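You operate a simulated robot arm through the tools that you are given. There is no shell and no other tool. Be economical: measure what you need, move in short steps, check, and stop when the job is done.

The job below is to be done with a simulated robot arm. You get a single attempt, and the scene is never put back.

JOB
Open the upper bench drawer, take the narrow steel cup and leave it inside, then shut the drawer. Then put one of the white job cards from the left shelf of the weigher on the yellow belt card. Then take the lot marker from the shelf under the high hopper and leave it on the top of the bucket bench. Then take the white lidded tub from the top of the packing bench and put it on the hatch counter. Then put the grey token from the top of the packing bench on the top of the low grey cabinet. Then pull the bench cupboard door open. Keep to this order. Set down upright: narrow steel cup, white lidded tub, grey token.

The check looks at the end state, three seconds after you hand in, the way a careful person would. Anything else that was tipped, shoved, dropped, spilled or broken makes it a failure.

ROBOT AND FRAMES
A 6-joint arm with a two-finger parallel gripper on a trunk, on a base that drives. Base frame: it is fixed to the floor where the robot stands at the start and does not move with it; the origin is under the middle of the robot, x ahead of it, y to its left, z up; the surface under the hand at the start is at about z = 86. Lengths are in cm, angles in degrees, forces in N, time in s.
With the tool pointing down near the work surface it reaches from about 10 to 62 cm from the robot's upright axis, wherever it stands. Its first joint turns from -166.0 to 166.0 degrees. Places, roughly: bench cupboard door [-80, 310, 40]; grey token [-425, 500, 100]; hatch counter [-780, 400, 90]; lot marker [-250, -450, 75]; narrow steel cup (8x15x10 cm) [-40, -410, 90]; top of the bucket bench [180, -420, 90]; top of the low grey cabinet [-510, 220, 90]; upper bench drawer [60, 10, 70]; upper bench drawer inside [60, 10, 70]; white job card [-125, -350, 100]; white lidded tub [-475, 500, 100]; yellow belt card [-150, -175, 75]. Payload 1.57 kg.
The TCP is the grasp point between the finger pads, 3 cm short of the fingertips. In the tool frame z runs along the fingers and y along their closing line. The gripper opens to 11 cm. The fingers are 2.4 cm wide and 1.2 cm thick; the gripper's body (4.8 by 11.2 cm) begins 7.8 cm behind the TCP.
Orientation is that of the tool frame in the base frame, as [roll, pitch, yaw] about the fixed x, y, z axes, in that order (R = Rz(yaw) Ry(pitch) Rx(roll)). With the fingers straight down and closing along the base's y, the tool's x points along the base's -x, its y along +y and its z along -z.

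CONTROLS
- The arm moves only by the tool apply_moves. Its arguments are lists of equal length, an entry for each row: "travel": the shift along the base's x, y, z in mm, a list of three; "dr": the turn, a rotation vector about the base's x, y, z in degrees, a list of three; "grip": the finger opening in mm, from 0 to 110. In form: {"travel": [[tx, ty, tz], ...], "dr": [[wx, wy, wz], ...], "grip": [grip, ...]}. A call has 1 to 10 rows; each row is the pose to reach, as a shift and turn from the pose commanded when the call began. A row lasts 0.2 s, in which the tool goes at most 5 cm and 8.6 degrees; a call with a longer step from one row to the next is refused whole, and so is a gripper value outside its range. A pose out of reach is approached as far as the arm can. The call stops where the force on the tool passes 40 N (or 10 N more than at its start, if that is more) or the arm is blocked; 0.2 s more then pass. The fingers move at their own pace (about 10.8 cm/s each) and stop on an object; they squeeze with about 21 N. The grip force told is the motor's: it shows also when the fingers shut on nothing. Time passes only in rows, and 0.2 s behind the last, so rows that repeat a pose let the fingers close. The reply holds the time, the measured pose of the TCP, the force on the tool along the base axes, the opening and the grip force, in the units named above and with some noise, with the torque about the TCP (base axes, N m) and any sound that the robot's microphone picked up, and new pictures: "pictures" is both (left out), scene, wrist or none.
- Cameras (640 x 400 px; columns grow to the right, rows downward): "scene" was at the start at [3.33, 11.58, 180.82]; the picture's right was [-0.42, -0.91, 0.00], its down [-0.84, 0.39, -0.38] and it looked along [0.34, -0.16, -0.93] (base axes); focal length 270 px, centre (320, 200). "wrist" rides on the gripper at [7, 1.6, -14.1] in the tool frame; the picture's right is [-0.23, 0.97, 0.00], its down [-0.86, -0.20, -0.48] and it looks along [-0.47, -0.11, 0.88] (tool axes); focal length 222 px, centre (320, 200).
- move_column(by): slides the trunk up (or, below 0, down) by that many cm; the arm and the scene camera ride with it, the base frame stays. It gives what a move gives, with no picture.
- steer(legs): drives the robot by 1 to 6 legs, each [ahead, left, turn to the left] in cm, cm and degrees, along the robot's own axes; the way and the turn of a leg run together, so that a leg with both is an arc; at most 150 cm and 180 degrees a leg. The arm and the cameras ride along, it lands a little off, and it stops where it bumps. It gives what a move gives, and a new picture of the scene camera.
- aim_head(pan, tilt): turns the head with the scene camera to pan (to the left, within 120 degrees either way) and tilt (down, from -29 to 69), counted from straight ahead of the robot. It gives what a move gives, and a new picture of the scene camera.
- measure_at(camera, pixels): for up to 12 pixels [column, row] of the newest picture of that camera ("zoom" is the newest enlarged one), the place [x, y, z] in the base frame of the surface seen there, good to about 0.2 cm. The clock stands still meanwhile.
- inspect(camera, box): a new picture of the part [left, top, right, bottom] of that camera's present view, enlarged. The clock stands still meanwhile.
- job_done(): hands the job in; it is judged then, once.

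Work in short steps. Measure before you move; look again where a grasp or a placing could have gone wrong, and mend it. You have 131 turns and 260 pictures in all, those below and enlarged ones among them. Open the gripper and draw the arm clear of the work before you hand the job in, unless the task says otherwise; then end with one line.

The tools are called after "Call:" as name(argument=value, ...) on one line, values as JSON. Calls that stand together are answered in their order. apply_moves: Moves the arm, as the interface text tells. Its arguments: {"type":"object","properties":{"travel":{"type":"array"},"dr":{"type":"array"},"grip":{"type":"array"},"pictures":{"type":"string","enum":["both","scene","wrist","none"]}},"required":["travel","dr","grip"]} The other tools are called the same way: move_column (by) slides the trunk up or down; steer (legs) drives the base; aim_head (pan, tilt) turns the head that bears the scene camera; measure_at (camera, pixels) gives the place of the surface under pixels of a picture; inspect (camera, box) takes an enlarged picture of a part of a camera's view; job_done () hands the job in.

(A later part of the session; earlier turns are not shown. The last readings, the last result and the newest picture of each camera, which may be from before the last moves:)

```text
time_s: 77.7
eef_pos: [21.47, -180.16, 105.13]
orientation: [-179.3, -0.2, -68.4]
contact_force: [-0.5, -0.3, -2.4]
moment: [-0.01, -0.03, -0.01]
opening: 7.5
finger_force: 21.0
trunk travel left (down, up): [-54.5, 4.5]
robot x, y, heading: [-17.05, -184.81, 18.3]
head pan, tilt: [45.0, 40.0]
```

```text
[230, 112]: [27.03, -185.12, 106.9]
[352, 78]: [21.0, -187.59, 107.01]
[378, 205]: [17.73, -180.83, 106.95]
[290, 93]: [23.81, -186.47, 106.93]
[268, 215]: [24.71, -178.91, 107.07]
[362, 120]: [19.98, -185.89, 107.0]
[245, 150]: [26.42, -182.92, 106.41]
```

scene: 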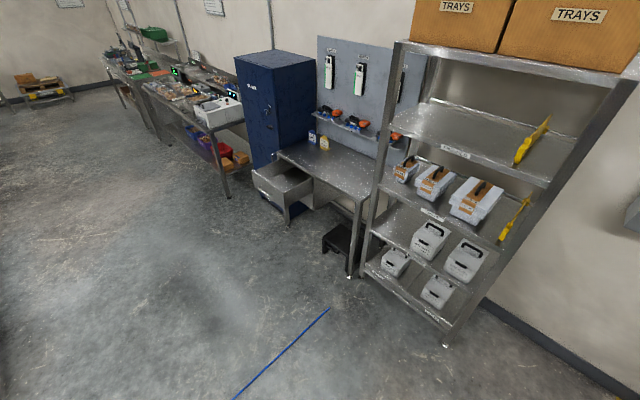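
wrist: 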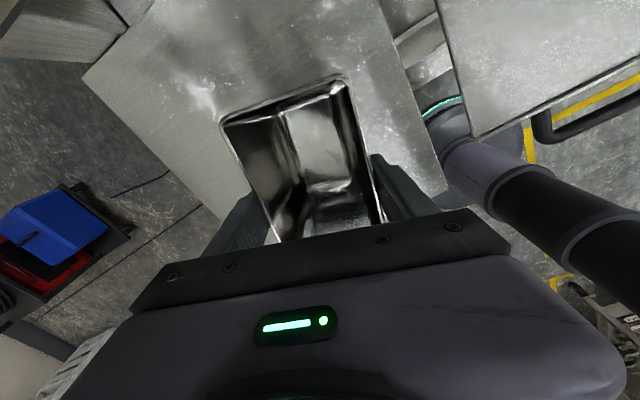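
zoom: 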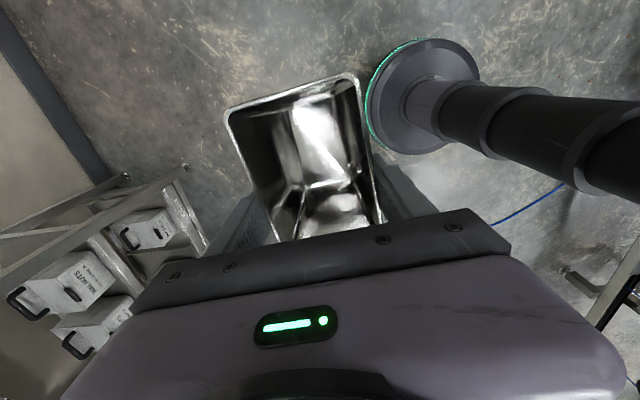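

Rim is level at TCP+1.9, as at the grasp: all fine. I drive back toward the drawer in two legs and check.

Call:
steer(legs=[[22, 75, 0], [18, 62, 0]])

Call:
aim_head(pan=15, tilt=60)

```text
time_s: 85.1
eef_pos: [15.33, -37.95, 105.06]
orientation: [-179.3, -0.3, -67.8]
contact_force: [-0.2, 1.0, -3.7]
moment: [0.02, -0.01, 0.03]
opening: 7.49
finger_force: 20.9
trunk travel left (down, up): [-54.5, 4.5]
robot x, y, heading: [-23.12, -42.74, 18.8]
head pan, tilt: [45.0, 40.0]
```

scene: 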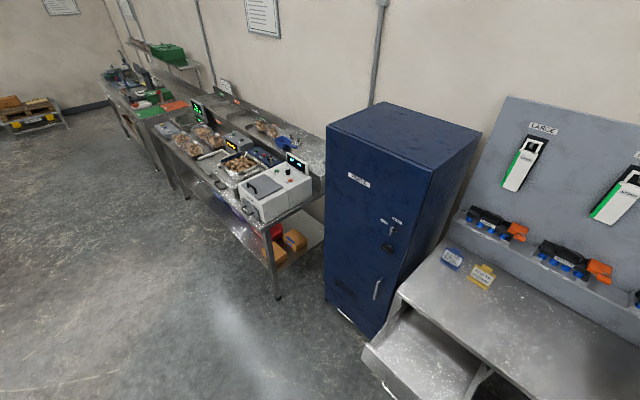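

```text
time_s: 86.0
eef_pos: [15.18, -37.81, 105.01]
orientation: [-179.3, -0.2, -67.8]
contact_force: [0.0, -0.9, -1.7]
moment: [0.02, -0.02, -0.05]
opening: 7.45
finger_force: 20.8
trunk travel left (down, up): [-54.5, 4.5]
robot x, y, heading: [-23.54, -42.9, 19.0]
head pan, tilt: [15.0, 60.0]
```

scene: 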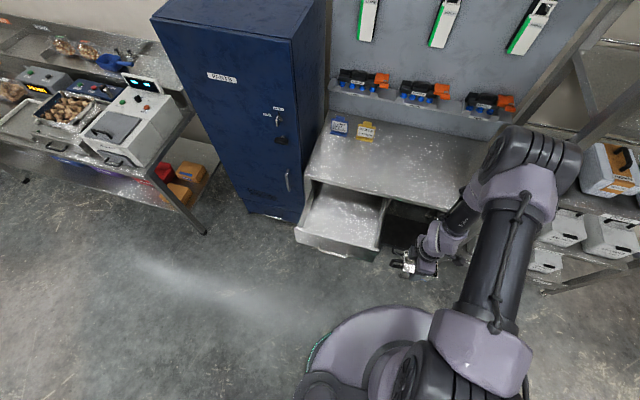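

Drawer still open at (345,225). I measure it and drive the last 24 cm.

Call:
measure_at(camera="scene", pixels=[[345, 225], [300, 232], [370, 250], [385, 205], [330, 195], [320, 185], [365, 225]])

Call:
steer(legs=[[6, 22, -2]])

```text
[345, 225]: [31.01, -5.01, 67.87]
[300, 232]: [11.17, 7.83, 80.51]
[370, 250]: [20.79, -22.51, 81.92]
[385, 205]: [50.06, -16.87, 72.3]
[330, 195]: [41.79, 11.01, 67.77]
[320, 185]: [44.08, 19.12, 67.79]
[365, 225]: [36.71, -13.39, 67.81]
```

```text
time_s: 87.7
eef_pos: [14.36, -16.88, 105.16]
orientation: [-179.2, -0.1, -70.2]
contact_force: [-0.2, -0.1, -3.2]
moment: [-0.02, -0.01, -0.02]
opening: 7.44
finger_force: 20.9
trunk travel left (down, up): [-54.5, 4.5]
robot x, y, heading: [-24.57, -20.33, 16.7]
head pan, tilt: [15.0, 60.0]
```

scene: 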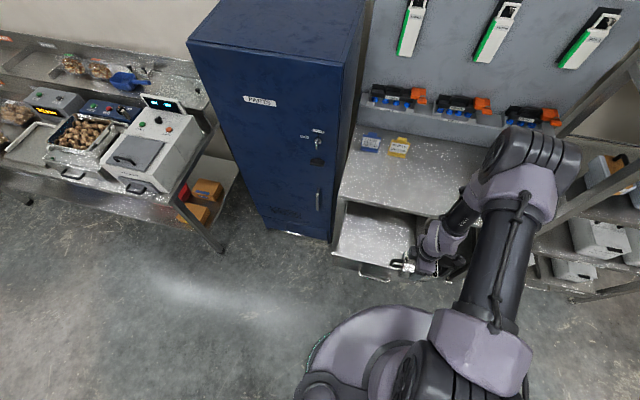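

I move the cup over the drawer middle (28,-3) at this height.

Call:
apply_moves(travel=[[34, 35, 0], [68, 70, 0], [102, 105, 0], [136, 139, 0]], dr=[[0, 0, -1], [0, 0, -2], [0, 0, -3], [0, 0, -3]], grip=[40, 40, 40, 40])

Call:
inspect(camera="scene", box=[320, 170, 480, 290])

```text
time_s: 88.7
eef_pos: [28.09, -2.92, 104.9]
orientation: [-179.2, -0.1, -73.1]
contact_force: [0.5, 0.0, -2.1]
moment: [0.04, 0.02, 0.01]
opening: 7.48
finger_force: 21.1
trunk travel left (down, up): [-54.5, 4.5]
robot x, y, heading: [-24.48, -20.37, 16.6]
head pan, tilt: [15.0, 60.0]
```

scene: 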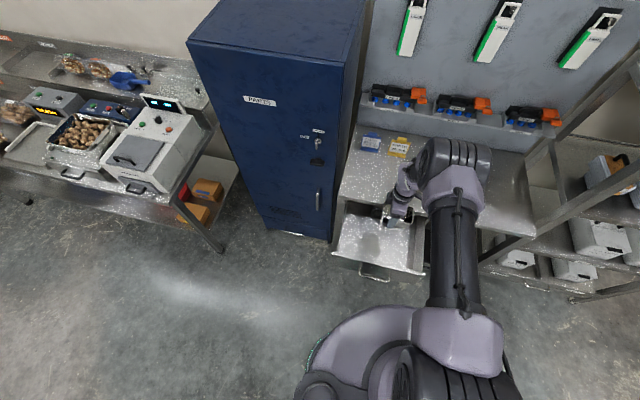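
wrist: 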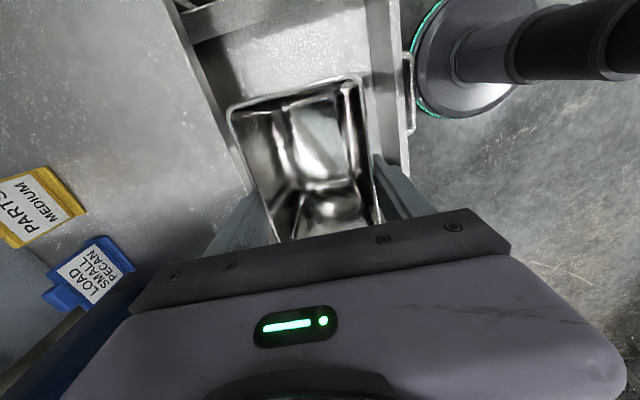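

```text
3.33 times, centred on (400, 230) of scene
```

zoom: 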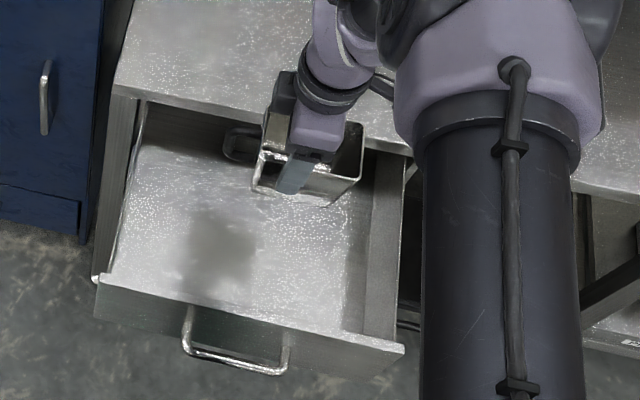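

The cup hangs over the drawer's middle. I lower the trunk 20 cm and check.

Call:
move_column(by=-20)

Call:
inspect(camera="scene", box=[320, 130, 520, 290])

```text
time_s: 90.9
eef_pos: [28.13, -2.96, 84.84]
orientation: [-179.3, -0.2, -73.1]
contact_force: [-0.2, -0.6, -3.0]
moment: [-0.01, -0.01, -0.02]
opening: 7.45
finger_force: 21.0
trunk travel left (down, up): [-34.5, 24.5]
robot x, y, heading: [-24.58, -20.27, 16.7]
head pan, tilt: [15.0, 60.0]
```

```text
2.50 times, centred on (420, 210) of scene
```

zoom: 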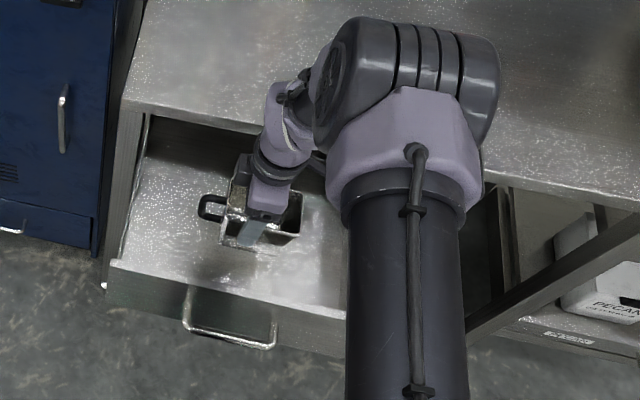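

I check the height of the elbow over the bench top.

Call:
measure_at(camera="zoom", pixels=[[330, 90], [345, 130], [340, 70], [265, 200], [300, 195]])

```text
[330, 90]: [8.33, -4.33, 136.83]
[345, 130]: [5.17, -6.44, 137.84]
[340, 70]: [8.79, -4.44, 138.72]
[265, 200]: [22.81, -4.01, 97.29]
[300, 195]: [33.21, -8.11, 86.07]
```

Plenty of room (elbow z≈137). I lower by the arm: first 8 cm, then the last bit, then open.

Call:
apply_moves(travel=[[0, 0, -40], [0, 0, -75], [0, 0, -84], [0, 0, -88]], dr=[[0, 0, 0], [0, 0, 0], [0, 0, 0], [0, 0, 0]], grip=[40, 40, 40, 40], pictures="scene")

```text
time_s: 91.9
eef_pos: [28.28, -2.98, 76.12]
orientation: [-179.0, -0.2, -73.1]
contact_force: [-0.4, 1.8, 6.7]
moment: [-0.39, -0.41, 0.04]
opening: 7.44
finger_force: 20.6
trunk travel left (down, up): [-34.5, 24.5]
robot x, y, heading: [-24.79, -20.38, 16.6]
head pan, tilt: [15.0, 60.0]
```

scene: 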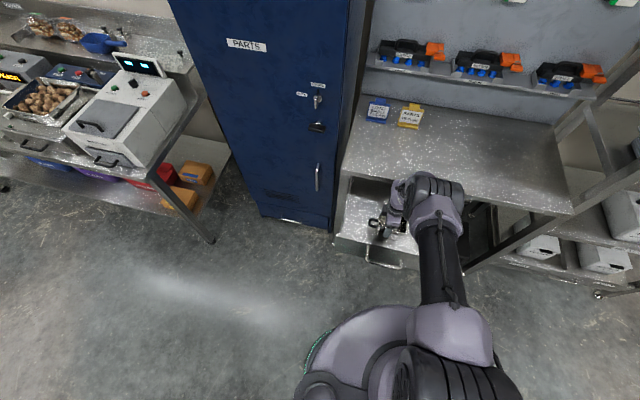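

Contact with the drawer floor (+7 N). I open and rise straight.

Call:
apply_moves(travel=[[0, 0, 0], [0, 0, 0], [0, 0, 0], [0, 0, 40], [0, 0, 85], [0, 0, 130], [0, 0, 175]], dr=[[0, 0, 0], [0, 0, 0], [0, 0, 0], [0, 0, 0], [0, 0, 0], [0, 0, 0], [0, 0, 0]], grip=[85, 100, 100, 100, 100, 100, 100])

```text
time_s: 93.5
eef_pos: [27.92, -2.92, 93.4]
orientation: [-179.2, -0.2, -73.1]
contact_force: [-0.3, 0.2, 0.4]
moment: [0.0, 0.02, 0.04]
opening: 10.01
finger_force: 0.0
trunk travel left (down, up): [-34.5, 24.5]
robot x, y, heading: [-24.82, -20.14, 16.8]
head pan, tilt: [15.0, 60.0]
```

scene: 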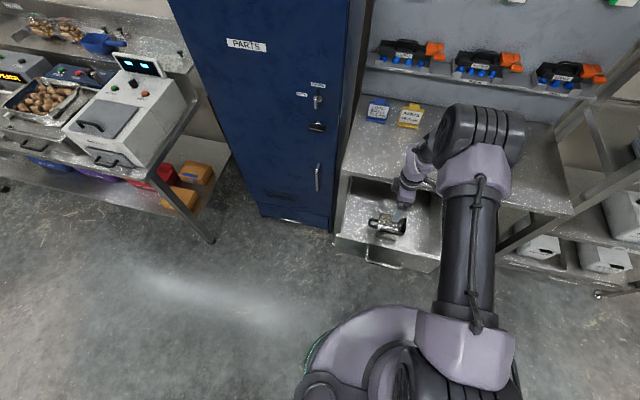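
wrist: 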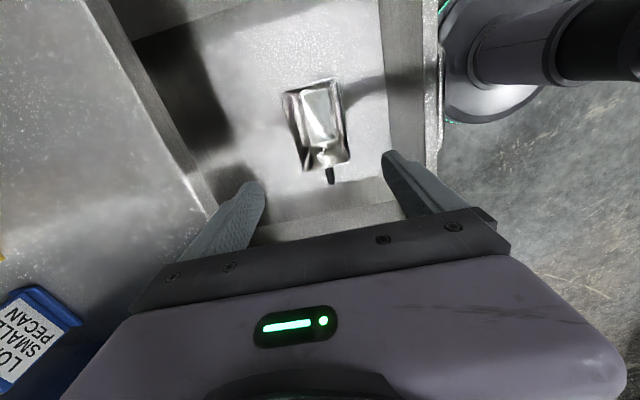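

Cup stands upright in the drawer. I measure the bar and cup rim, and rotate the tool for pushing.

Call:
measure_at(camera="scene", pixels=[[372, 260], [385, 264], [398, 268], [340, 238], [437, 255]])

Call:
measure_at(camera="wrist", pixels=[[288, 96], [338, 82], [347, 158], [304, 168], [330, 178]])

Call:
apply_moves(travel=[[-20, -6, 60], [-45, -13, 100], [-75, -22, 100], [-110, -33, 100], [-150, -45, 100], [-190, -60, 100], [-230, -75, 100], [-250, -85, 100], [-260, -90, 100], [-265, -95, 100]], dr=[[0, 0, -8.5], [0, 0, -17], [0, 0, -25.5], [0, 0, -34], [0, 0, -42.5], [0, 0, -51], [0, 0, -59.5], [0, 0, -68], [0, 0, -76.5], [0, 0, -85]], grip=[100, 60, 20, 0, 0, 0, 0, 0, 0, 0], pictures="none")

```text
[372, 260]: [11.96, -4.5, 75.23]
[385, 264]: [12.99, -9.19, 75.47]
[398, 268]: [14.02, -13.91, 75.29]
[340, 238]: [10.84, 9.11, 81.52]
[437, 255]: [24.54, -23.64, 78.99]
```

```text
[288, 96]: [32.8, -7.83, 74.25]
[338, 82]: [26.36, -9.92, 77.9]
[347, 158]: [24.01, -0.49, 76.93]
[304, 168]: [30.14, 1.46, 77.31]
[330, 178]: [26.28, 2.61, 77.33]
```

```text
refused: row 1 steps farther than a row can; nothing moved
```

Step too long; I resend with smaller steps, ending ~4 cm ahead of the bar (13,-9.2,75.4).

Call:
apply_moves(travel=[[-10, -3, 40], [-20, -6, 80], [-40, -15, 100], [-70, -25, 100], [-105, -40, 100], [-140, -55, 100], [-170, -68, 100], [-187, -75, 100], [-187, -75, 100], [-187, -75, 100]], dr=[[0, 0, -8.5], [0, 0, -17], [0, 0, -25.5], [0, 0, -34], [0, 0, -42.5], [0, 0, -51], [0, 0, -59.5], [0, 0, -68], [0, 0, -76.5], [0, 0, -85]], grip=[100, 100, 60, 20, 0, 0, 0, 0, 0, 0], pictures="none")

Call:
apply_moves(travel=[[0, 0, -45], [0, 0, -90], [0, 0, -135], [0, 0, -180], [0, 0, -220], [0, 0, -267]], dr=[[0, 0, -3], [0, 0, -5], [0, 0, -5], [0, 0, -5], [0, 0, -5], [0, 0, -5]], grip=[0, 0, 0, 0, 0, 0])

```text
time_s: 95.7
eef_pos: [9.38, -10.41, 103.72]
orientation: [-179.1, -0.2, -158.2]
contact_force: [0.5, 0.0, -0.6]
moment: [0.0, 0.0, 0.0]
opening: 0.0
finger_force: 21.2
trunk travel left (down, up): [-34.5, 24.5]
robot x, y, heading: [-24.67, -20.17, 16.7]
head pan, tilt: [15.0, 60.0]
```

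```text
time_s: 97.1
eef_pos: [9.24, -3.95, 76.81]
orientation: [-178.5, -1.0, -163.7]
contact_force: [-0.4, -0.4, -0.5]
moment: [0.01, -0.02, 0.02]
opening: 0.03
finger_force: 20.6
out of reach, approached as far as the arm can: row 2, 3, 4, 5, 6
trunk travel left (down, up): [-34.5, 24.5]
robot x, y, heading: [-24.4, -20.61, 16.6]
head pan, tilt: [15.0, 60.0]
```

scene: 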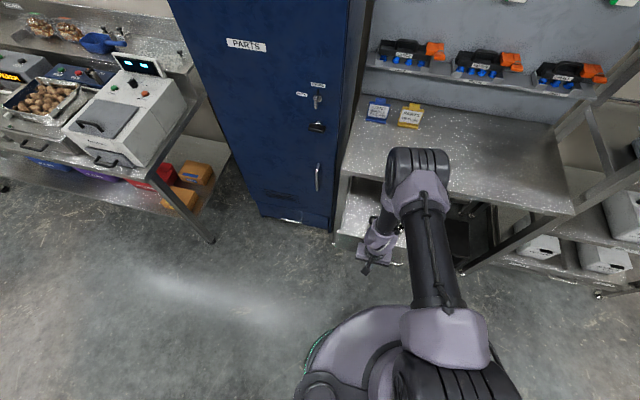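
wrist: 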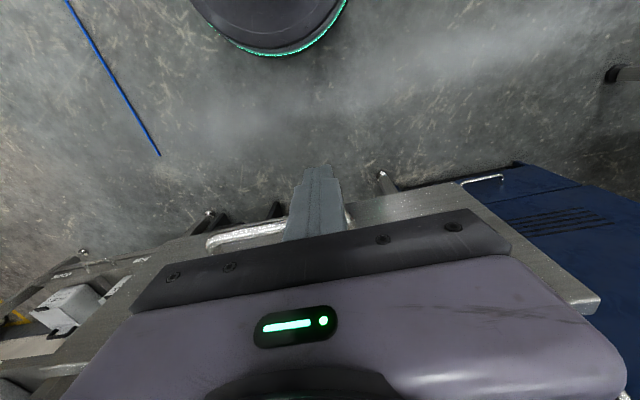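

The low spot was partly out of reach, leaving the tool at y=-4 near the bar's left end. I lower the trunk 8 cm and correct to the bar's middle.

Call:
move_column(by=-8)

Call:
apply_moves(travel=[[-8, -20, 30], [-6, -55, 76]], dr=[[0, 0, 0], [0, 0, 0]], grip=[0, 0])

```text
time_s: 98.3
eef_pos: [9.2, -3.99, 69.04]
orientation: [-178.5, -0.9, -163.7]
contact_force: [-0.4, 0.1, -0.8]
moment: [0.01, 0.04, -0.02]
opening: 0.01
finger_force: 20.9
trunk travel left (down, up): [-26.5, 32.5]
robot x, y, heading: [-24.26, -20.46, 16.5]
head pan, tilt: [15.0, 60.0]
```

```text
refused: row 2 steps farther than a row can; nothing moved
```

Call:
apply_moves(travel=[[-8, -20, 30], [-7, -40, 60], [-6, -55, 74]], dr=[[0, 0, 0], [0, 0, 0], [0, 0, 0]], grip=[0, 0, 0])

```text
time_s: 99.1
eef_pos: [7.78, -5.69, 76.35]
orientation: [-177.3, -2.9, -164.1]
contact_force: [0.3, -0.3, -0.4]
moment: [0.04, -0.02, 0.0]
opening: 0.02
finger_force: 21.1
out of reach, approached as far as the arm can: row 1, 2, 3
trunk travel left (down, up): [-26.5, 32.5]
robot x, y, heading: [-24.23, -20.34, 16.6]
head pan, tilt: [15.0, 60.0]
```

scene: 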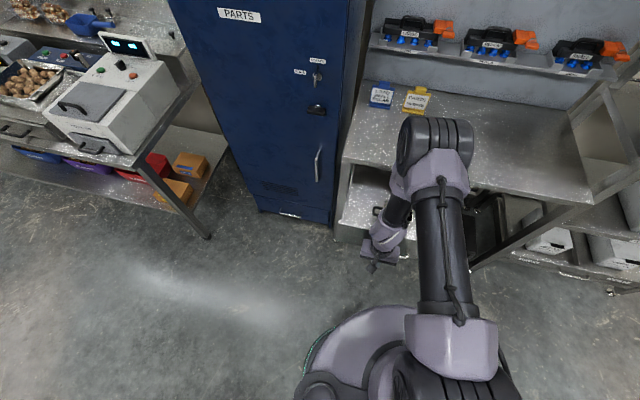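
wrist: 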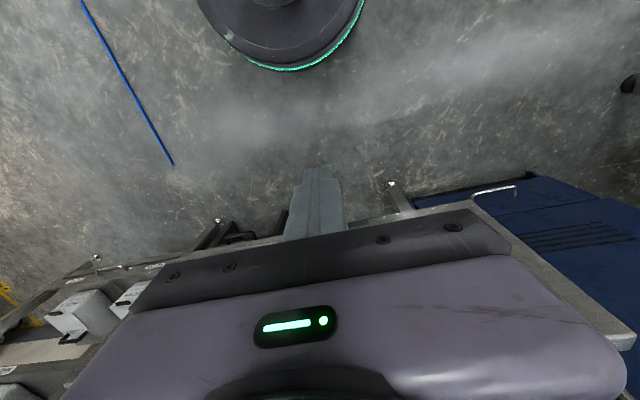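

Same reach limit. I back the base 12 cm so the arm works farther out, then go to the bar's middle.

Call:
steer(legs=[[-13, 0, 0]])

Call:
apply_moves(travel=[[20, -15, 0], [55, -20, 0], [90, -15, 0], [115, -10, 0]], dr=[[0, 0, 0], [0, 0, 0], [0, 0, 0], [0, 0, 0]], grip=[0, 0, 0, 0])

```text
time_s: 100.3
eef_pos: [-4.73, -9.39, 76.38]
orientation: [-177.2, -2.8, -164.4]
contact_force: [-1.0, -0.4, 0.2]
moment: [0.02, 0.0, 0.01]
opening: 0.0
finger_force: 21.5
trunk travel left (down, up): [-26.5, 32.5]
robot x, y, heading: [-37.11, -23.77, 16.7]
head pan, tilt: [15.0, 60.0]
```

scene: 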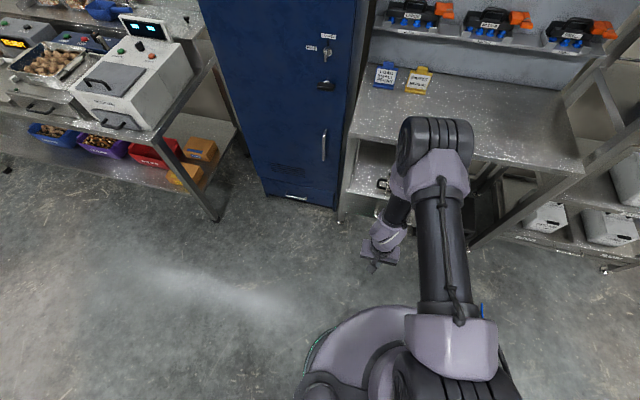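

```text
time_s: 101.3
eef_pos: [6.9, -10.43, 76.4]
orientation: [-177.2, -2.9, -164.3]
contact_force: [0.8, 0.1, -0.2]
moment: [0.0, 0.02, 0.0]
opening: 0.01
finger_force: 21.2
out of reach, approached as far as the arm can: row 2
trunk travel left (down, up): [-26.5, 32.5]
robot x, y, heading: [-37.18, -23.71, 16.3]
head pan, tilt: [15.0, 60.0]
```

scene: 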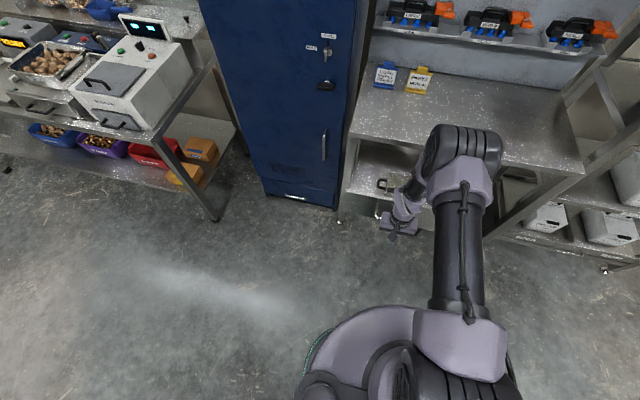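
wrist: 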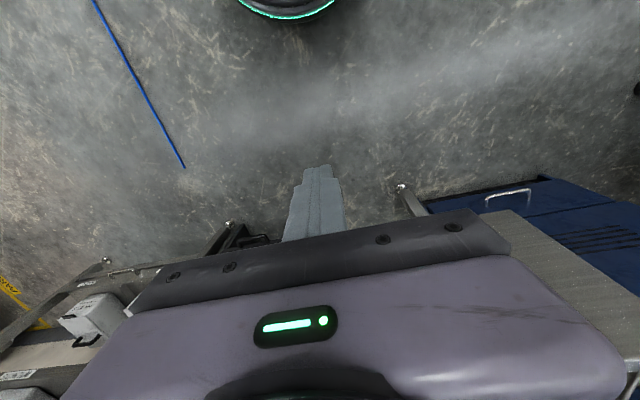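

Now lined up in front of the bar. I push by driving ahead 29 cm.

Call:
steer(legs=[[29, 0, 0]])

```text
time_s: 103.3
eef_pos: [34.63, -2.12, 76.36]
orientation: [-177.2, -3.0, -164.1]
contact_force: [-0.2, 0.9, 0.1]
moment: [0.02, 0.0, -0.02]
opening: 0.0
finger_force: 21.0
trunk travel left (down, up): [-26.5, 32.5]
robot x, y, heading: [-8.9, -15.28, 16.4]
head pan, tilt: [15.0, 60.0]
```

scene: 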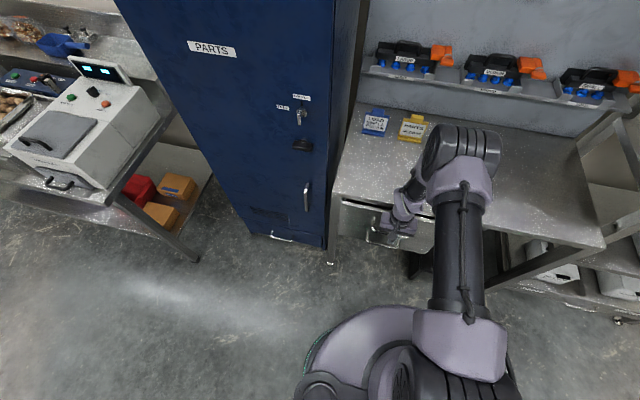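

Drawer looks nearly shut; I finish gently with the arm.

Call:
apply_moves(travel=[[10, 3, 0], [19, 6, 0], [29, 9, 0], [36, 11, 0]], dr=[[0, 0, 0], [0, 0, 0], [0, 0, 0], [0, 0, 0]], grip=[0, 0, 0, 0], pictures="none")

Call:
inspect(camera="scene", box=[320, 170, 480, 290])

```text
time_s: 104.3
eef_pos: [36.85, -1.35, 76.11]
orientation: [-177.1, -4.0, -164.6]
contact_force: [-13.2, -2.3, 3.9]
moment: [0.15, 0.19, 0.04]
opening: 0.0
finger_force: 21.0
trunk travel left (down, up): [-26.5, 32.5]
robot x, y, heading: [-9.04, -15.91, 16.7]
head pan, tilt: [15.0, 60.0]
stopped in row 4: the force on the tool passed its limit at 48 N (the readings are from after the stop); the commanded pose is now the measured one
```

```text
3.33 times, centred on (400, 230) of scene
```

zoom: 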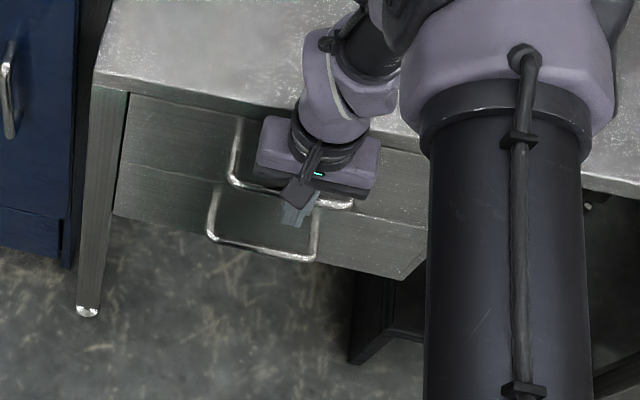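

Drawer hit its stop and looks flush. I verify the bar's place, draw back and raise.

Call:
measure_at(camera="zoom", pixels=[[240, 178], [340, 204]])

Call:
apply_moves(travel=[[-38, -12, 0], [-76, -23, 0], [-76, -23, 40], [-76, -23, 80], [-76, -23, 120]], dr=[[0, 0, 0], [0, 0, 0], [0, 0, 0], [0, 0, 0], [0, 0, 0]], grip=[0, 0, 0, 0, 0], pictures="none")

Call:
move_column(by=20)

```text
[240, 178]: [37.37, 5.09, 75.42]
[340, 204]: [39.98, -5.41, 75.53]
```

```text
time_s: 105.5
eef_pos: [29.47, -3.63, 88.3]
orientation: [-177.0, -3.7, -164.4]
contact_force: [-0.3, 0.4, 0.9]
moment: [0.0, -0.01, 0.01]
opening: 0.02
finger_force: 20.9
trunk travel left (down, up): [-26.5, 32.5]
robot x, y, heading: [-9.33, -16.1, 16.7]
head pan, tilt: [15.0, 60.0]
```

```text
time_s: 107.7
eef_pos: [29.57, -3.52, 108.24]
orientation: [-177.1, -3.9, -164.4]
contact_force: [-0.6, 0.3, 0.3]
moment: [-0.01, 0.01, -0.01]
opening: 0.0
finger_force: 20.8
trunk travel left (down, up): [-46.5, 12.5]
robot x, y, heading: [-8.96, -15.95, 16.7]
head pan, tilt: [15.0, 60.0]
```

Drawer is shut with the bar where it was at the start. Next the job card: back off, turn to heading -90 and drive down the aisle to y≈-130.

Call:
steer(legs=[[-35, 0, 0], [0, 0, -107], [110, 0, 0]])

Call:
aim_head(pan=-35, tilt=35)

```text
time_s: 119.7
eef_pos: [-42.74, -176.45, 108.32]
orientation: [-177.2, -3.8, 88.7]
contact_force: [-0.1, -0.7, -0.3]
moment: [0.03, -0.02, 0.0]
opening: 0.01
finger_force: 21.5
trunk travel left (down, up): [-46.5, 12.5]
robot x, y, heading: [-42.84, -135.78, -90.1]
head pan, tilt: [15.0, 60.0]
```

scene: 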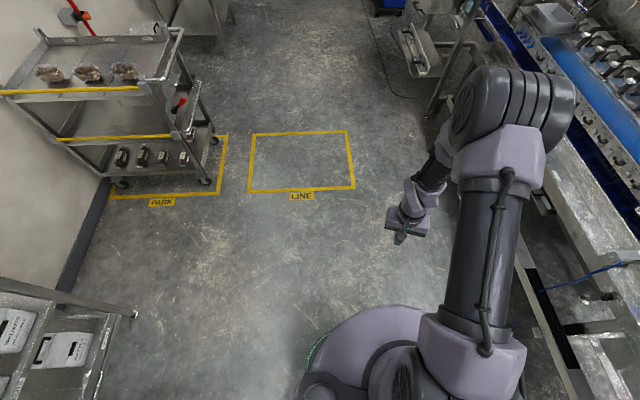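

```text
time_s: 120.8
eef_pos: [-42.85, -176.46, 108.19]
orientation: [-177.1, -3.8, 88.6]
contact_force: [-0.1, 0.0, 0.6]
moment: [-0.05, -0.01, 0.02]
opening: 0.0
finger_force: 21.3
trunk travel left (down, up): [-46.5, 12.5]
robot x, y, heading: [-43.0, -135.7, -90.1]
head pan, tilt: [-35.0, 35.0]
```

scene: 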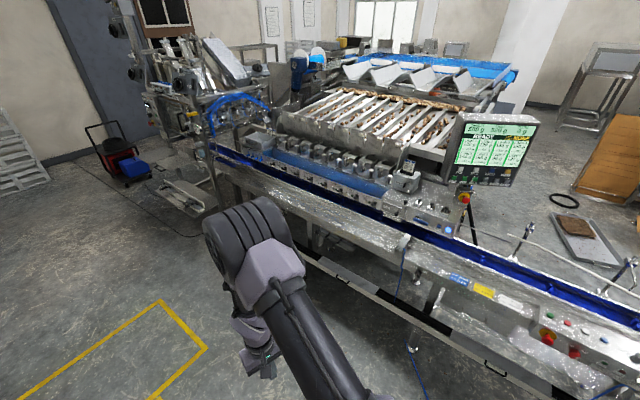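

Yellow card near (485,290), a box on the weigher's left end near (258,140). I zoom on both and measure conveyor edges.

Call:
measure_at(camera="scene", pixels=[[485, 290], [258, 138], [410, 170], [330, 215], [230, 168], [390, 290], [350, 285], [470, 330]])

Call:
inspect(camera="scene", box=[220, 110, 348, 190])

Call:
inspect(camera="scene", box=[430, 250, 558, 330])

```text
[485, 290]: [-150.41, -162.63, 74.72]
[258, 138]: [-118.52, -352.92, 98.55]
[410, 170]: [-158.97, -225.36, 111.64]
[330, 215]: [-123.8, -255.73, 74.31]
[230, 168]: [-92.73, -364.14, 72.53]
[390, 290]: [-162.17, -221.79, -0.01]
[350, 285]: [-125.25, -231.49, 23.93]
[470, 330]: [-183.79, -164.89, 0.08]
```

```text
5.00 times, centred on (284, 150) of scene
```

zoom: 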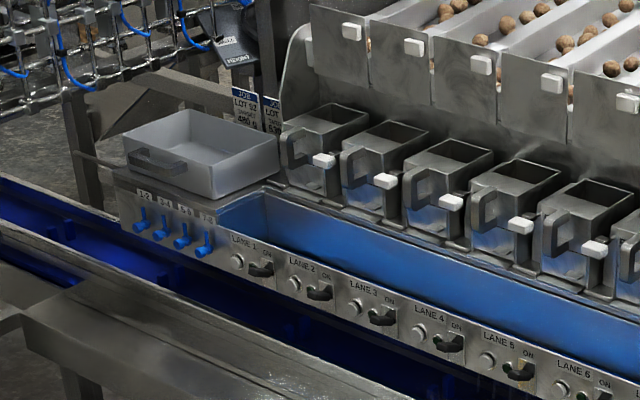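

```text
5.00 times, centred on (494, 290) of scene
```

zoom: 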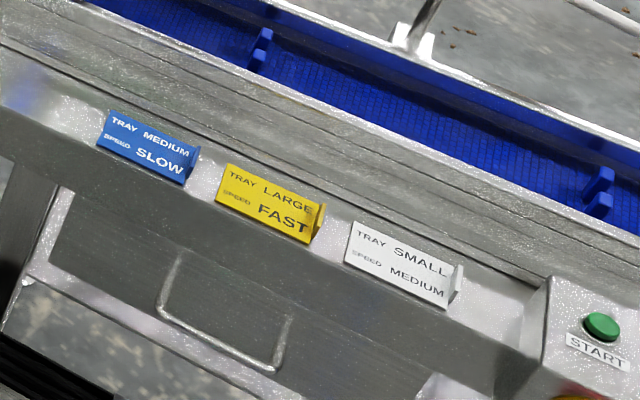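

The yellow card is "TRAY LARGE/FAST"; the white JOB cards stand behind the grey tray. I drive closer along the conveyor, then look.

Call:
steer(legs=[[135, 0, 0]])

Call:
aim_head(pan=-55, tilt=40)

```text
time_s: 127.4
eef_pos: [-43.37, -307.67, 108.14]
orientation: [-177.1, -3.8, 88.6]
contact_force: [0.3, -0.9, -0.5]
moment: [0.0, 0.04, 0.02]
opening: 0.0
finger_force: 21.1
trunk travel left (down, up): [-46.5, 12.5]
robot x, y, heading: [-44.02, -267.25, -90.0]
head pan, tilt: [-35.0, 35.0]
```

scene: 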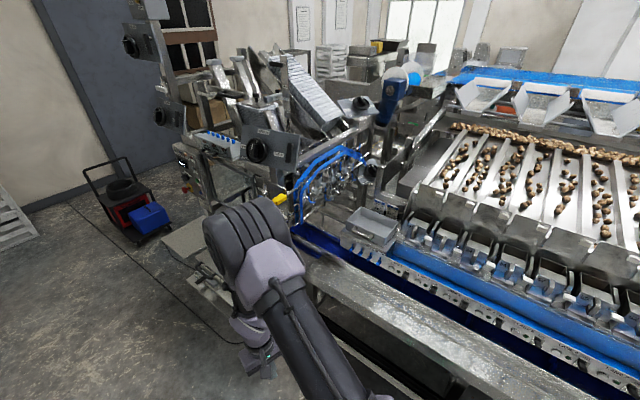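

```text
time_s: 128.3
eef_pos: [-43.58, -307.76, 108.27]
orientation: [-177.1, -3.8, 88.7]
contact_force: [0.1, -0.7, -0.2]
moment: [0.0, 0.0, 0.0]
opening: 0.0
finger_force: 21.1
trunk travel left (down, up): [-46.5, 12.5]
robot x, y, heading: [-43.75, -266.98, -90.2]
head pan, tilt: [-55.0, 40.0]
```

scene: 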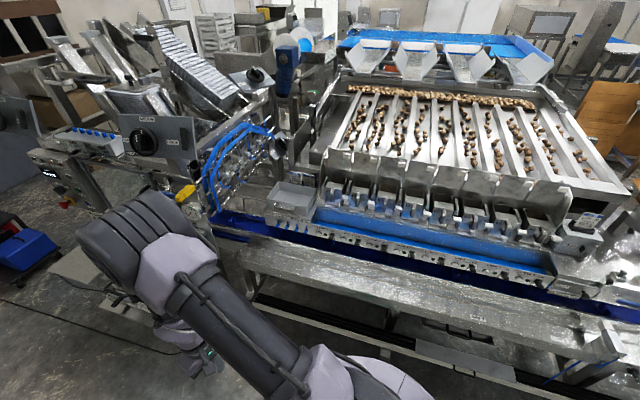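

Call:
inspect(camera="scene", box=[240, 150, 368, 230])

```text
5.00 times, centred on (304, 190) of scene
```

zoom: 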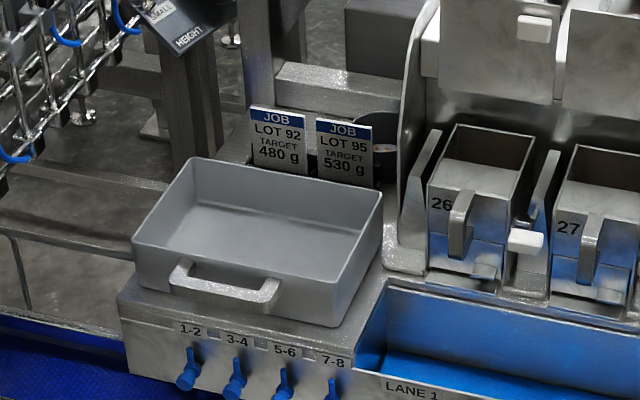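

Two job cards stand behind the grey tray, facing me. I measure them, the tray and the shelf.

Call:
measure_at(camera="zoom", pixels=[[252, 107], [305, 122], [253, 160], [306, 172], [318, 120], [372, 130], [373, 185], [318, 178], [190, 162], [380, 195], [240, 150], [345, 122]])

Call:
measure_at(camera="zoom", pixels=[[140, 240], [330, 320], [300, 80], [420, 60], [395, 175], [440, 130], [215, 155], [330, 210], [200, 40], [150, 290], [30, 340]])

```text
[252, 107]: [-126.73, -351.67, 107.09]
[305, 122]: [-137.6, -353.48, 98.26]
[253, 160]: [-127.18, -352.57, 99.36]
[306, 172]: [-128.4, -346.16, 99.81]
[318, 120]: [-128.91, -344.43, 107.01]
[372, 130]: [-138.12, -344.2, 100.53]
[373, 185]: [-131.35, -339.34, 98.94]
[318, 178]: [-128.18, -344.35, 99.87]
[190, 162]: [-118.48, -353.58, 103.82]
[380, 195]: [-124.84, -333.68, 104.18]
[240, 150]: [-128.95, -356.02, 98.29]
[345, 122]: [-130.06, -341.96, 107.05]
```

```text
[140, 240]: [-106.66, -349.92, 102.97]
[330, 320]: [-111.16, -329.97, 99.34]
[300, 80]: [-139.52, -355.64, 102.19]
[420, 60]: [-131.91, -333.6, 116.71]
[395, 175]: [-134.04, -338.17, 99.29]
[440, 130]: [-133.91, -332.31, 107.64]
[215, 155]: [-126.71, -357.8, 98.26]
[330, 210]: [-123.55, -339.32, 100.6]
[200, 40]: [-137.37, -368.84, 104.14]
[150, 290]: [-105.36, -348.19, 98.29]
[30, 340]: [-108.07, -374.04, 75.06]
```

Card LOT 92 spans (-126.7,-351.7)–(-128.4,-346.2), z 98–107, same 17° turn. I measure the conveyor's near edge to find where to stand.

Call:
measure_at(camera="scene", pixels=[[260, 275], [400, 300], [540, 345], [260, 300], [420, 350], [225, 240], [150, 140], [185, 195], [270, 150], [130, 140]])

Call:
inspect(camera="scene", box=[276, 160, 340, 200])

```text
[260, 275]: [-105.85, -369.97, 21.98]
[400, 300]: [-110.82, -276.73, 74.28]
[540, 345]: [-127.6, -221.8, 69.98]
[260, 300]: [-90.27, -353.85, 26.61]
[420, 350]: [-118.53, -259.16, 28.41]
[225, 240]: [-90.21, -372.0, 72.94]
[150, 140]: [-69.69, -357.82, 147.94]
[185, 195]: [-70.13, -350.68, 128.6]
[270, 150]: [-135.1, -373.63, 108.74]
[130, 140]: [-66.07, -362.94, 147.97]
```

```text
10.00 times, centred on (308, 180) of scene
```

zoom: 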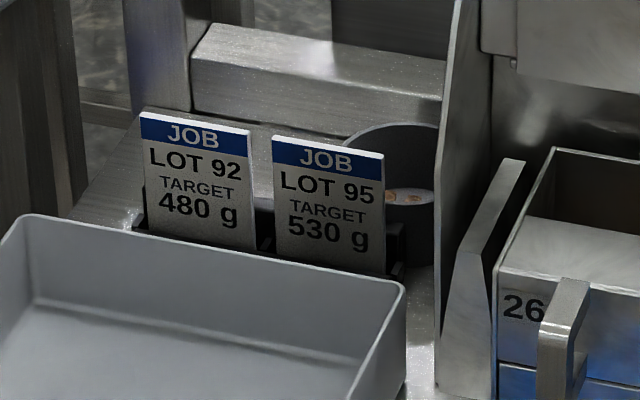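

The cards sit in a dark rack slot. I check my base's radius and height by looking down.

Call:
aim_head(pan=-60, tilt=69)

```text
time_s: 129.2
eef_pos: [-43.47, -307.69, 108.23]
orientation: [-177.1, -3.9, 88.7]
contact_force: [0.1, 0.5, 0.7]
moment: [0.04, 0.03, -0.02]
opening: 0.0
finger_force: 20.7
trunk travel left (down, up): [-46.5, 12.5]
robot x, y, heading: [-43.73, -267.09, -90.2]
head pan, tilt: [-60.0, 68.8]
```

scene: 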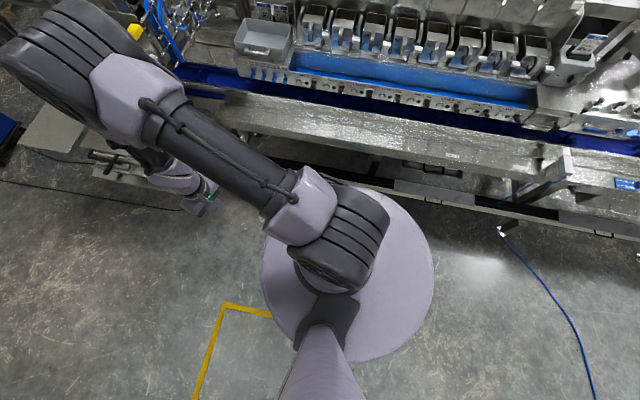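

Call:
measure_at(camera="scene", pixels=[[428, 270], [405, 215], [430, 240], [385, 350], [270, 270], [300, 150], [400, 175], [480, 203], [540, 215], [350, 130]])

```text
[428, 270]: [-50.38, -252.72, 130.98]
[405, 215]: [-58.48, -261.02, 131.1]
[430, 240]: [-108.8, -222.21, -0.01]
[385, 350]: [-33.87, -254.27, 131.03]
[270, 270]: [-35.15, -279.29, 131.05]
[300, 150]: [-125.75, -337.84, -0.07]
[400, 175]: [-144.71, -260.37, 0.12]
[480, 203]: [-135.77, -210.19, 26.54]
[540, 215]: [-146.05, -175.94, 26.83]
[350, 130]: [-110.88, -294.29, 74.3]
```

The plate at z=131 is the shoulder. I take a wrist picture to see the floor base itself.

Call:
apply_moves(travel=[[0, 0, 10]], dr=[[0, 0, 0]], grip=[0], pictures="wrist")

```text
time_s: 129.6
eef_pos: [-43.47, -307.67, 109.15]
orientation: [-177.1, -3.8, 88.6]
contact_force: [0.2, 0.6, 1.0]
moment: [-0.02, 0.02, 0.02]
opening: 0.02
finger_force: 20.9
trunk travel left (down, up): [-46.5, 12.5]
robot x, y, heading: [-43.82, -266.86, -90.2]
head pan, tilt: [-60.0, 68.8]
```

wrist: 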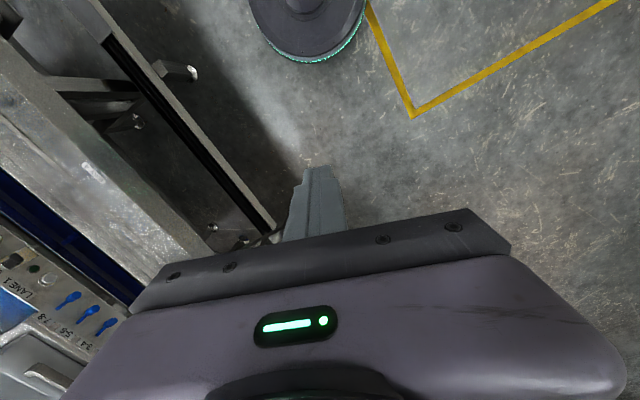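

Call:
measure_at(camera="wrist", pixels=[[310, 50], [310, 57], [258, 20], [358, 25], [310, 30], [275, 45], [320, 8], [260, 215], [170, 70]])

```text
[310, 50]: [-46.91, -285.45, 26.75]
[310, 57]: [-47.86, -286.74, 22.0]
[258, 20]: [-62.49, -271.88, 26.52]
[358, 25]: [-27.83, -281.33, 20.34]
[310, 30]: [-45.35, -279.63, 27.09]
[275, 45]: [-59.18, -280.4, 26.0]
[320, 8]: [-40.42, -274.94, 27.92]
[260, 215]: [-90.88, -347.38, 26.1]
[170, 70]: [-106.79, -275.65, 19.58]
```

My base has only ~20 cm radius, so I can stand close. I check the blue hoses and panel near the cards.

Call:
inspect(camera="scene", box=[110, 0, 310, 110])

Call:
move_column(by=12)

```text
3.20 times, centred on (210, 55) of scene
```

zoom: 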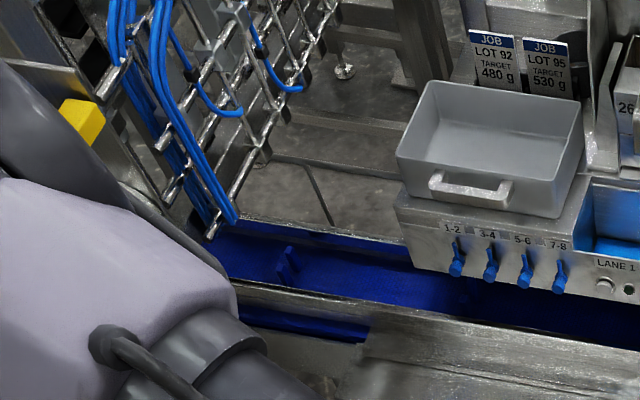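

```text
time_s: 131.1
eef_pos: [-43.43, -307.73, 121.17]
orientation: [-177.1, -3.8, 88.8]
contact_force: [0.4, 1.1, -0.4]
moment: [0.01, 0.05, 0.01]
opening: 0.01
finger_force: 21.4
trunk travel left (down, up): [-58.5, 0.5]
robot x, y, heading: [-43.87, -267.24, -90.2]
head pan, tilt: [-60.0, 68.8]
```

Call:
measure_at(camera="zoom", pixels=[[235, 215], [240, 110], [300, 88], [325, 20], [345, 70], [395, 90], [85, 120], [180, 190]])

Call:
steer(legs=[[0, 0, -66]])

```text
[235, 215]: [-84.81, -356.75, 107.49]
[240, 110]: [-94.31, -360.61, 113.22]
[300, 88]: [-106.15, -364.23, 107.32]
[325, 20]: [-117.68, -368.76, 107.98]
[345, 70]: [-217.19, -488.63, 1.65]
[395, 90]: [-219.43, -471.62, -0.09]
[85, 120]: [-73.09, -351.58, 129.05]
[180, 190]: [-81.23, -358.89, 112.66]
```

```text
time_s: 134.4
eef_pos: [-81.1, -283.18, 121.28]
orientation: [-177.1, -3.8, 21.8]
contact_force: [0.8, 0.0, 1.0]
moment: [-0.01, -0.01, 0.02]
opening: 0.0
finger_force: 20.6
trunk travel left (down, up): [-58.5, 0.5]
robot x, y, heading: [-43.65, -266.9, -157.2]
head pan, tilt: [-60.0, 68.8]
```

scene: 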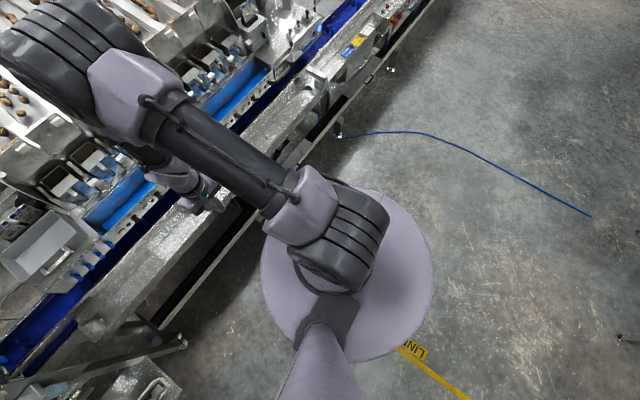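

Hoses are 20 cm to the side; I drive to about (-73.5,-325).

Call:
steer(legs=[[50, 42, 0]])

Call:
aim_head(pan=0, tilt=55)

```text
time_s: 138.1
eef_pos: [-110.0, -340.96, 121.13]
orientation: [-177.1, -3.8, 21.6]
contact_force: [-1.4, -0.6, 0.3]
moment: [0.01, 0.0, 0.03]
opening: 0.0
finger_force: 20.9
trunk travel left (down, up): [-58.5, 0.5]
robot x, y, heading: [-72.59, -324.79, -157.4]
head pan, tilt: [-60.0, 68.8]
stopped in leg 1: the robot was blocked; the commanded pose is now the measured one
```

scene: 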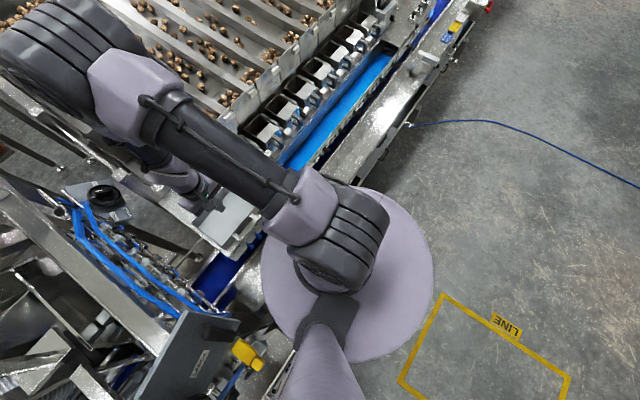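

```text
time_s: 139.4
eef_pos: [-110.08, -340.89, 121.22]
orientation: [-177.1, -3.8, 21.5]
contact_force: [-1.6, -1.2, 0.4]
moment: [-0.01, -0.01, -0.01]
opening: 0.0
finger_force: 21.2
trunk travel left (down, up): [-58.5, 0.5]
robot x, y, heading: [-72.61, -325.13, -157.4]
head pan, tilt: [0.0, 55.0]
```

scene: 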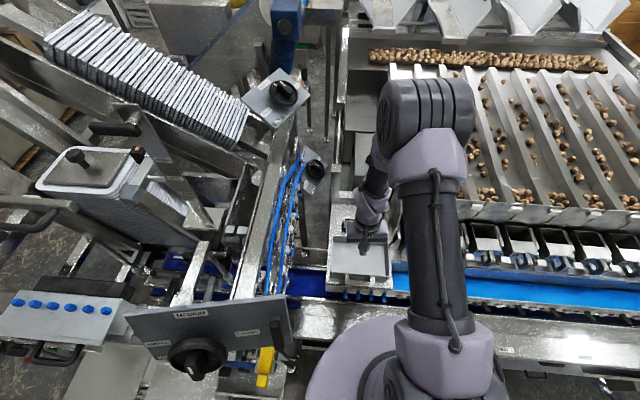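

I level the tool (tilt -177/-3.8) first, then turn 85° so the fingers close along the card's normal.

Call:
apply_moves(travel=[[0, 0, 10]], dr=[[-4.1, 2.5, 0]], grip=[20], pictures="none")

Call:
apply_moves(travel=[[0, 0, 0], [0, 0, 0], [0, 0, 0], [0, 0, 0], [0, 0, 0], [0, 0, 0], [0, 0, 0], [0, 0, 0], [0, 0, 0], [0, 0, 0]], dr=[[0, 0, 8.5], [0, 0, 17], [0, 0, 25.5], [0, 0, 34], [0, 0, 42.5], [0, 0, 51], [0, 0, 59.5], [0, 0, 68], [0, 0, 76.5], [0, 0, 85]], grip=[50, 50, 50, 50, 50, 50, 50, 50, 50, 50], pictures="wrist")

```text
time_s: 139.8
eef_pos: [-109.91, -340.84, 122.22]
orientation: [180.0, 0.1, 21.7]
contact_force: [-0.5, 0.8, -0.2]
moment: [-0.01, 0.01, 0.01]
opening: 2.01
finger_force: 0.0
trunk travel left (down, up): [-58.5, 0.5]
robot x, y, heading: [-72.72, -324.75, -157.3]
head pan, tilt: [0.0, 55.0]
```

```text
time_s: 142.0
eef_pos: [-109.99, -340.93, 122.37]
orientation: [180.0, 0.0, 106.9]
contact_force: [-0.7, -0.4, -0.1]
moment: [0.02, -0.02, -0.01]
opening: 4.99
finger_force: 0.0
trunk travel left (down, up): [-58.5, 0.5]
robot x, y, heading: [-72.29, -324.6, -157.3]
head pan, tilt: [0.0, 55.0]
```

wrist: 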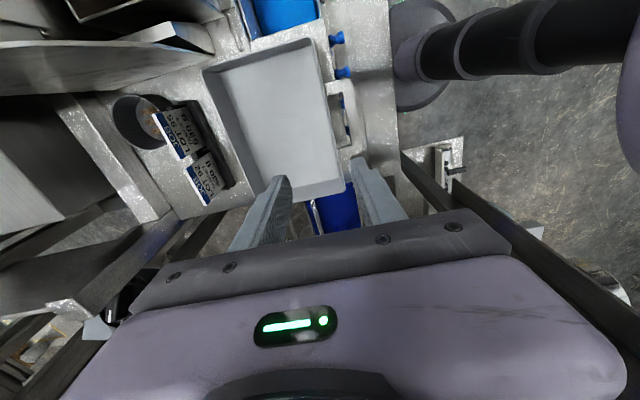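

I measure card LOT 92 (lower one, near (205,175)) from above.

Call:
measure_at(camera="wrist", pixels=[[188, 172], [210, 205], [198, 188], [213, 152], [230, 190], [181, 158], [155, 115], [190, 110], [235, 185]])

Call:
inspect(camera="wrist", box=[100, 70, 260, 220])

```text
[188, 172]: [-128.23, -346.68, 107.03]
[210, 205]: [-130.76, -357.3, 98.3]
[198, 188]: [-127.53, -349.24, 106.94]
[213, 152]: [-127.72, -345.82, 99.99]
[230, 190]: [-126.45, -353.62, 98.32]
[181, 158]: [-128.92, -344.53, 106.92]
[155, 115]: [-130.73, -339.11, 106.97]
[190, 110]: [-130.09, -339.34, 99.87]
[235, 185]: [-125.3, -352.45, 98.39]
```

```text
2.67 times, centred on (180, 145) of wrist
```

zoom: 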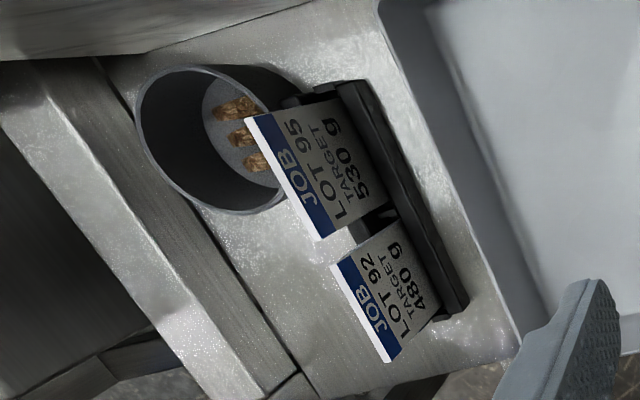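

Top centre of the card is (-127.5,-349.2,107). I go over it, descend to TCP z=105 and close.

Call:
apply_moves(travel=[[-45, -21, 0], [-90, -42, 0], [-135, -63, 0], [-175, -83, -10], [-175, -83, -55]], dr=[[0, 0, 0], [0, 0, 0], [0, 0, 0], [0, 0, 0], [0, 0, 0]], grip=[50, 50, 50, 50, 50])

```text
time_s: 143.2
eef_pos: [-127.39, -349.45, 116.53]
orientation: [180.0, 0.0, 106.8]
contact_force: [-0.3, 0.8, -0.4]
moment: [-0.03, 0.01, 0.01]
opening: 5.01
finger_force: 0.0
trunk travel left (down, up): [-58.5, 0.5]
robot x, y, heading: [-72.72, -324.67, -157.4]
head pan, tilt: [0.0, 55.0]
```

scene: 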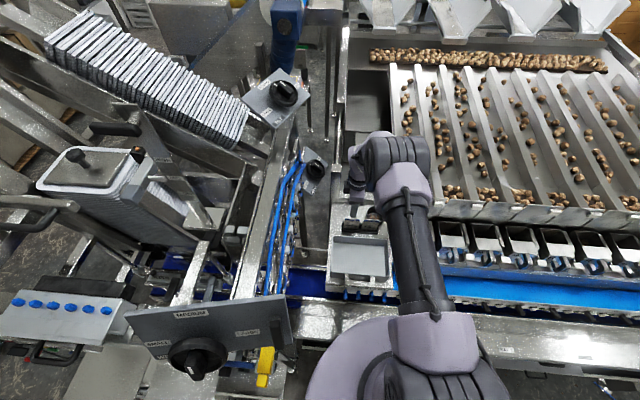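
wrist: 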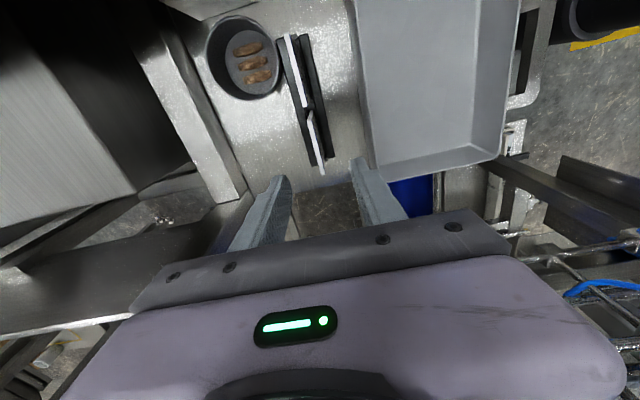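

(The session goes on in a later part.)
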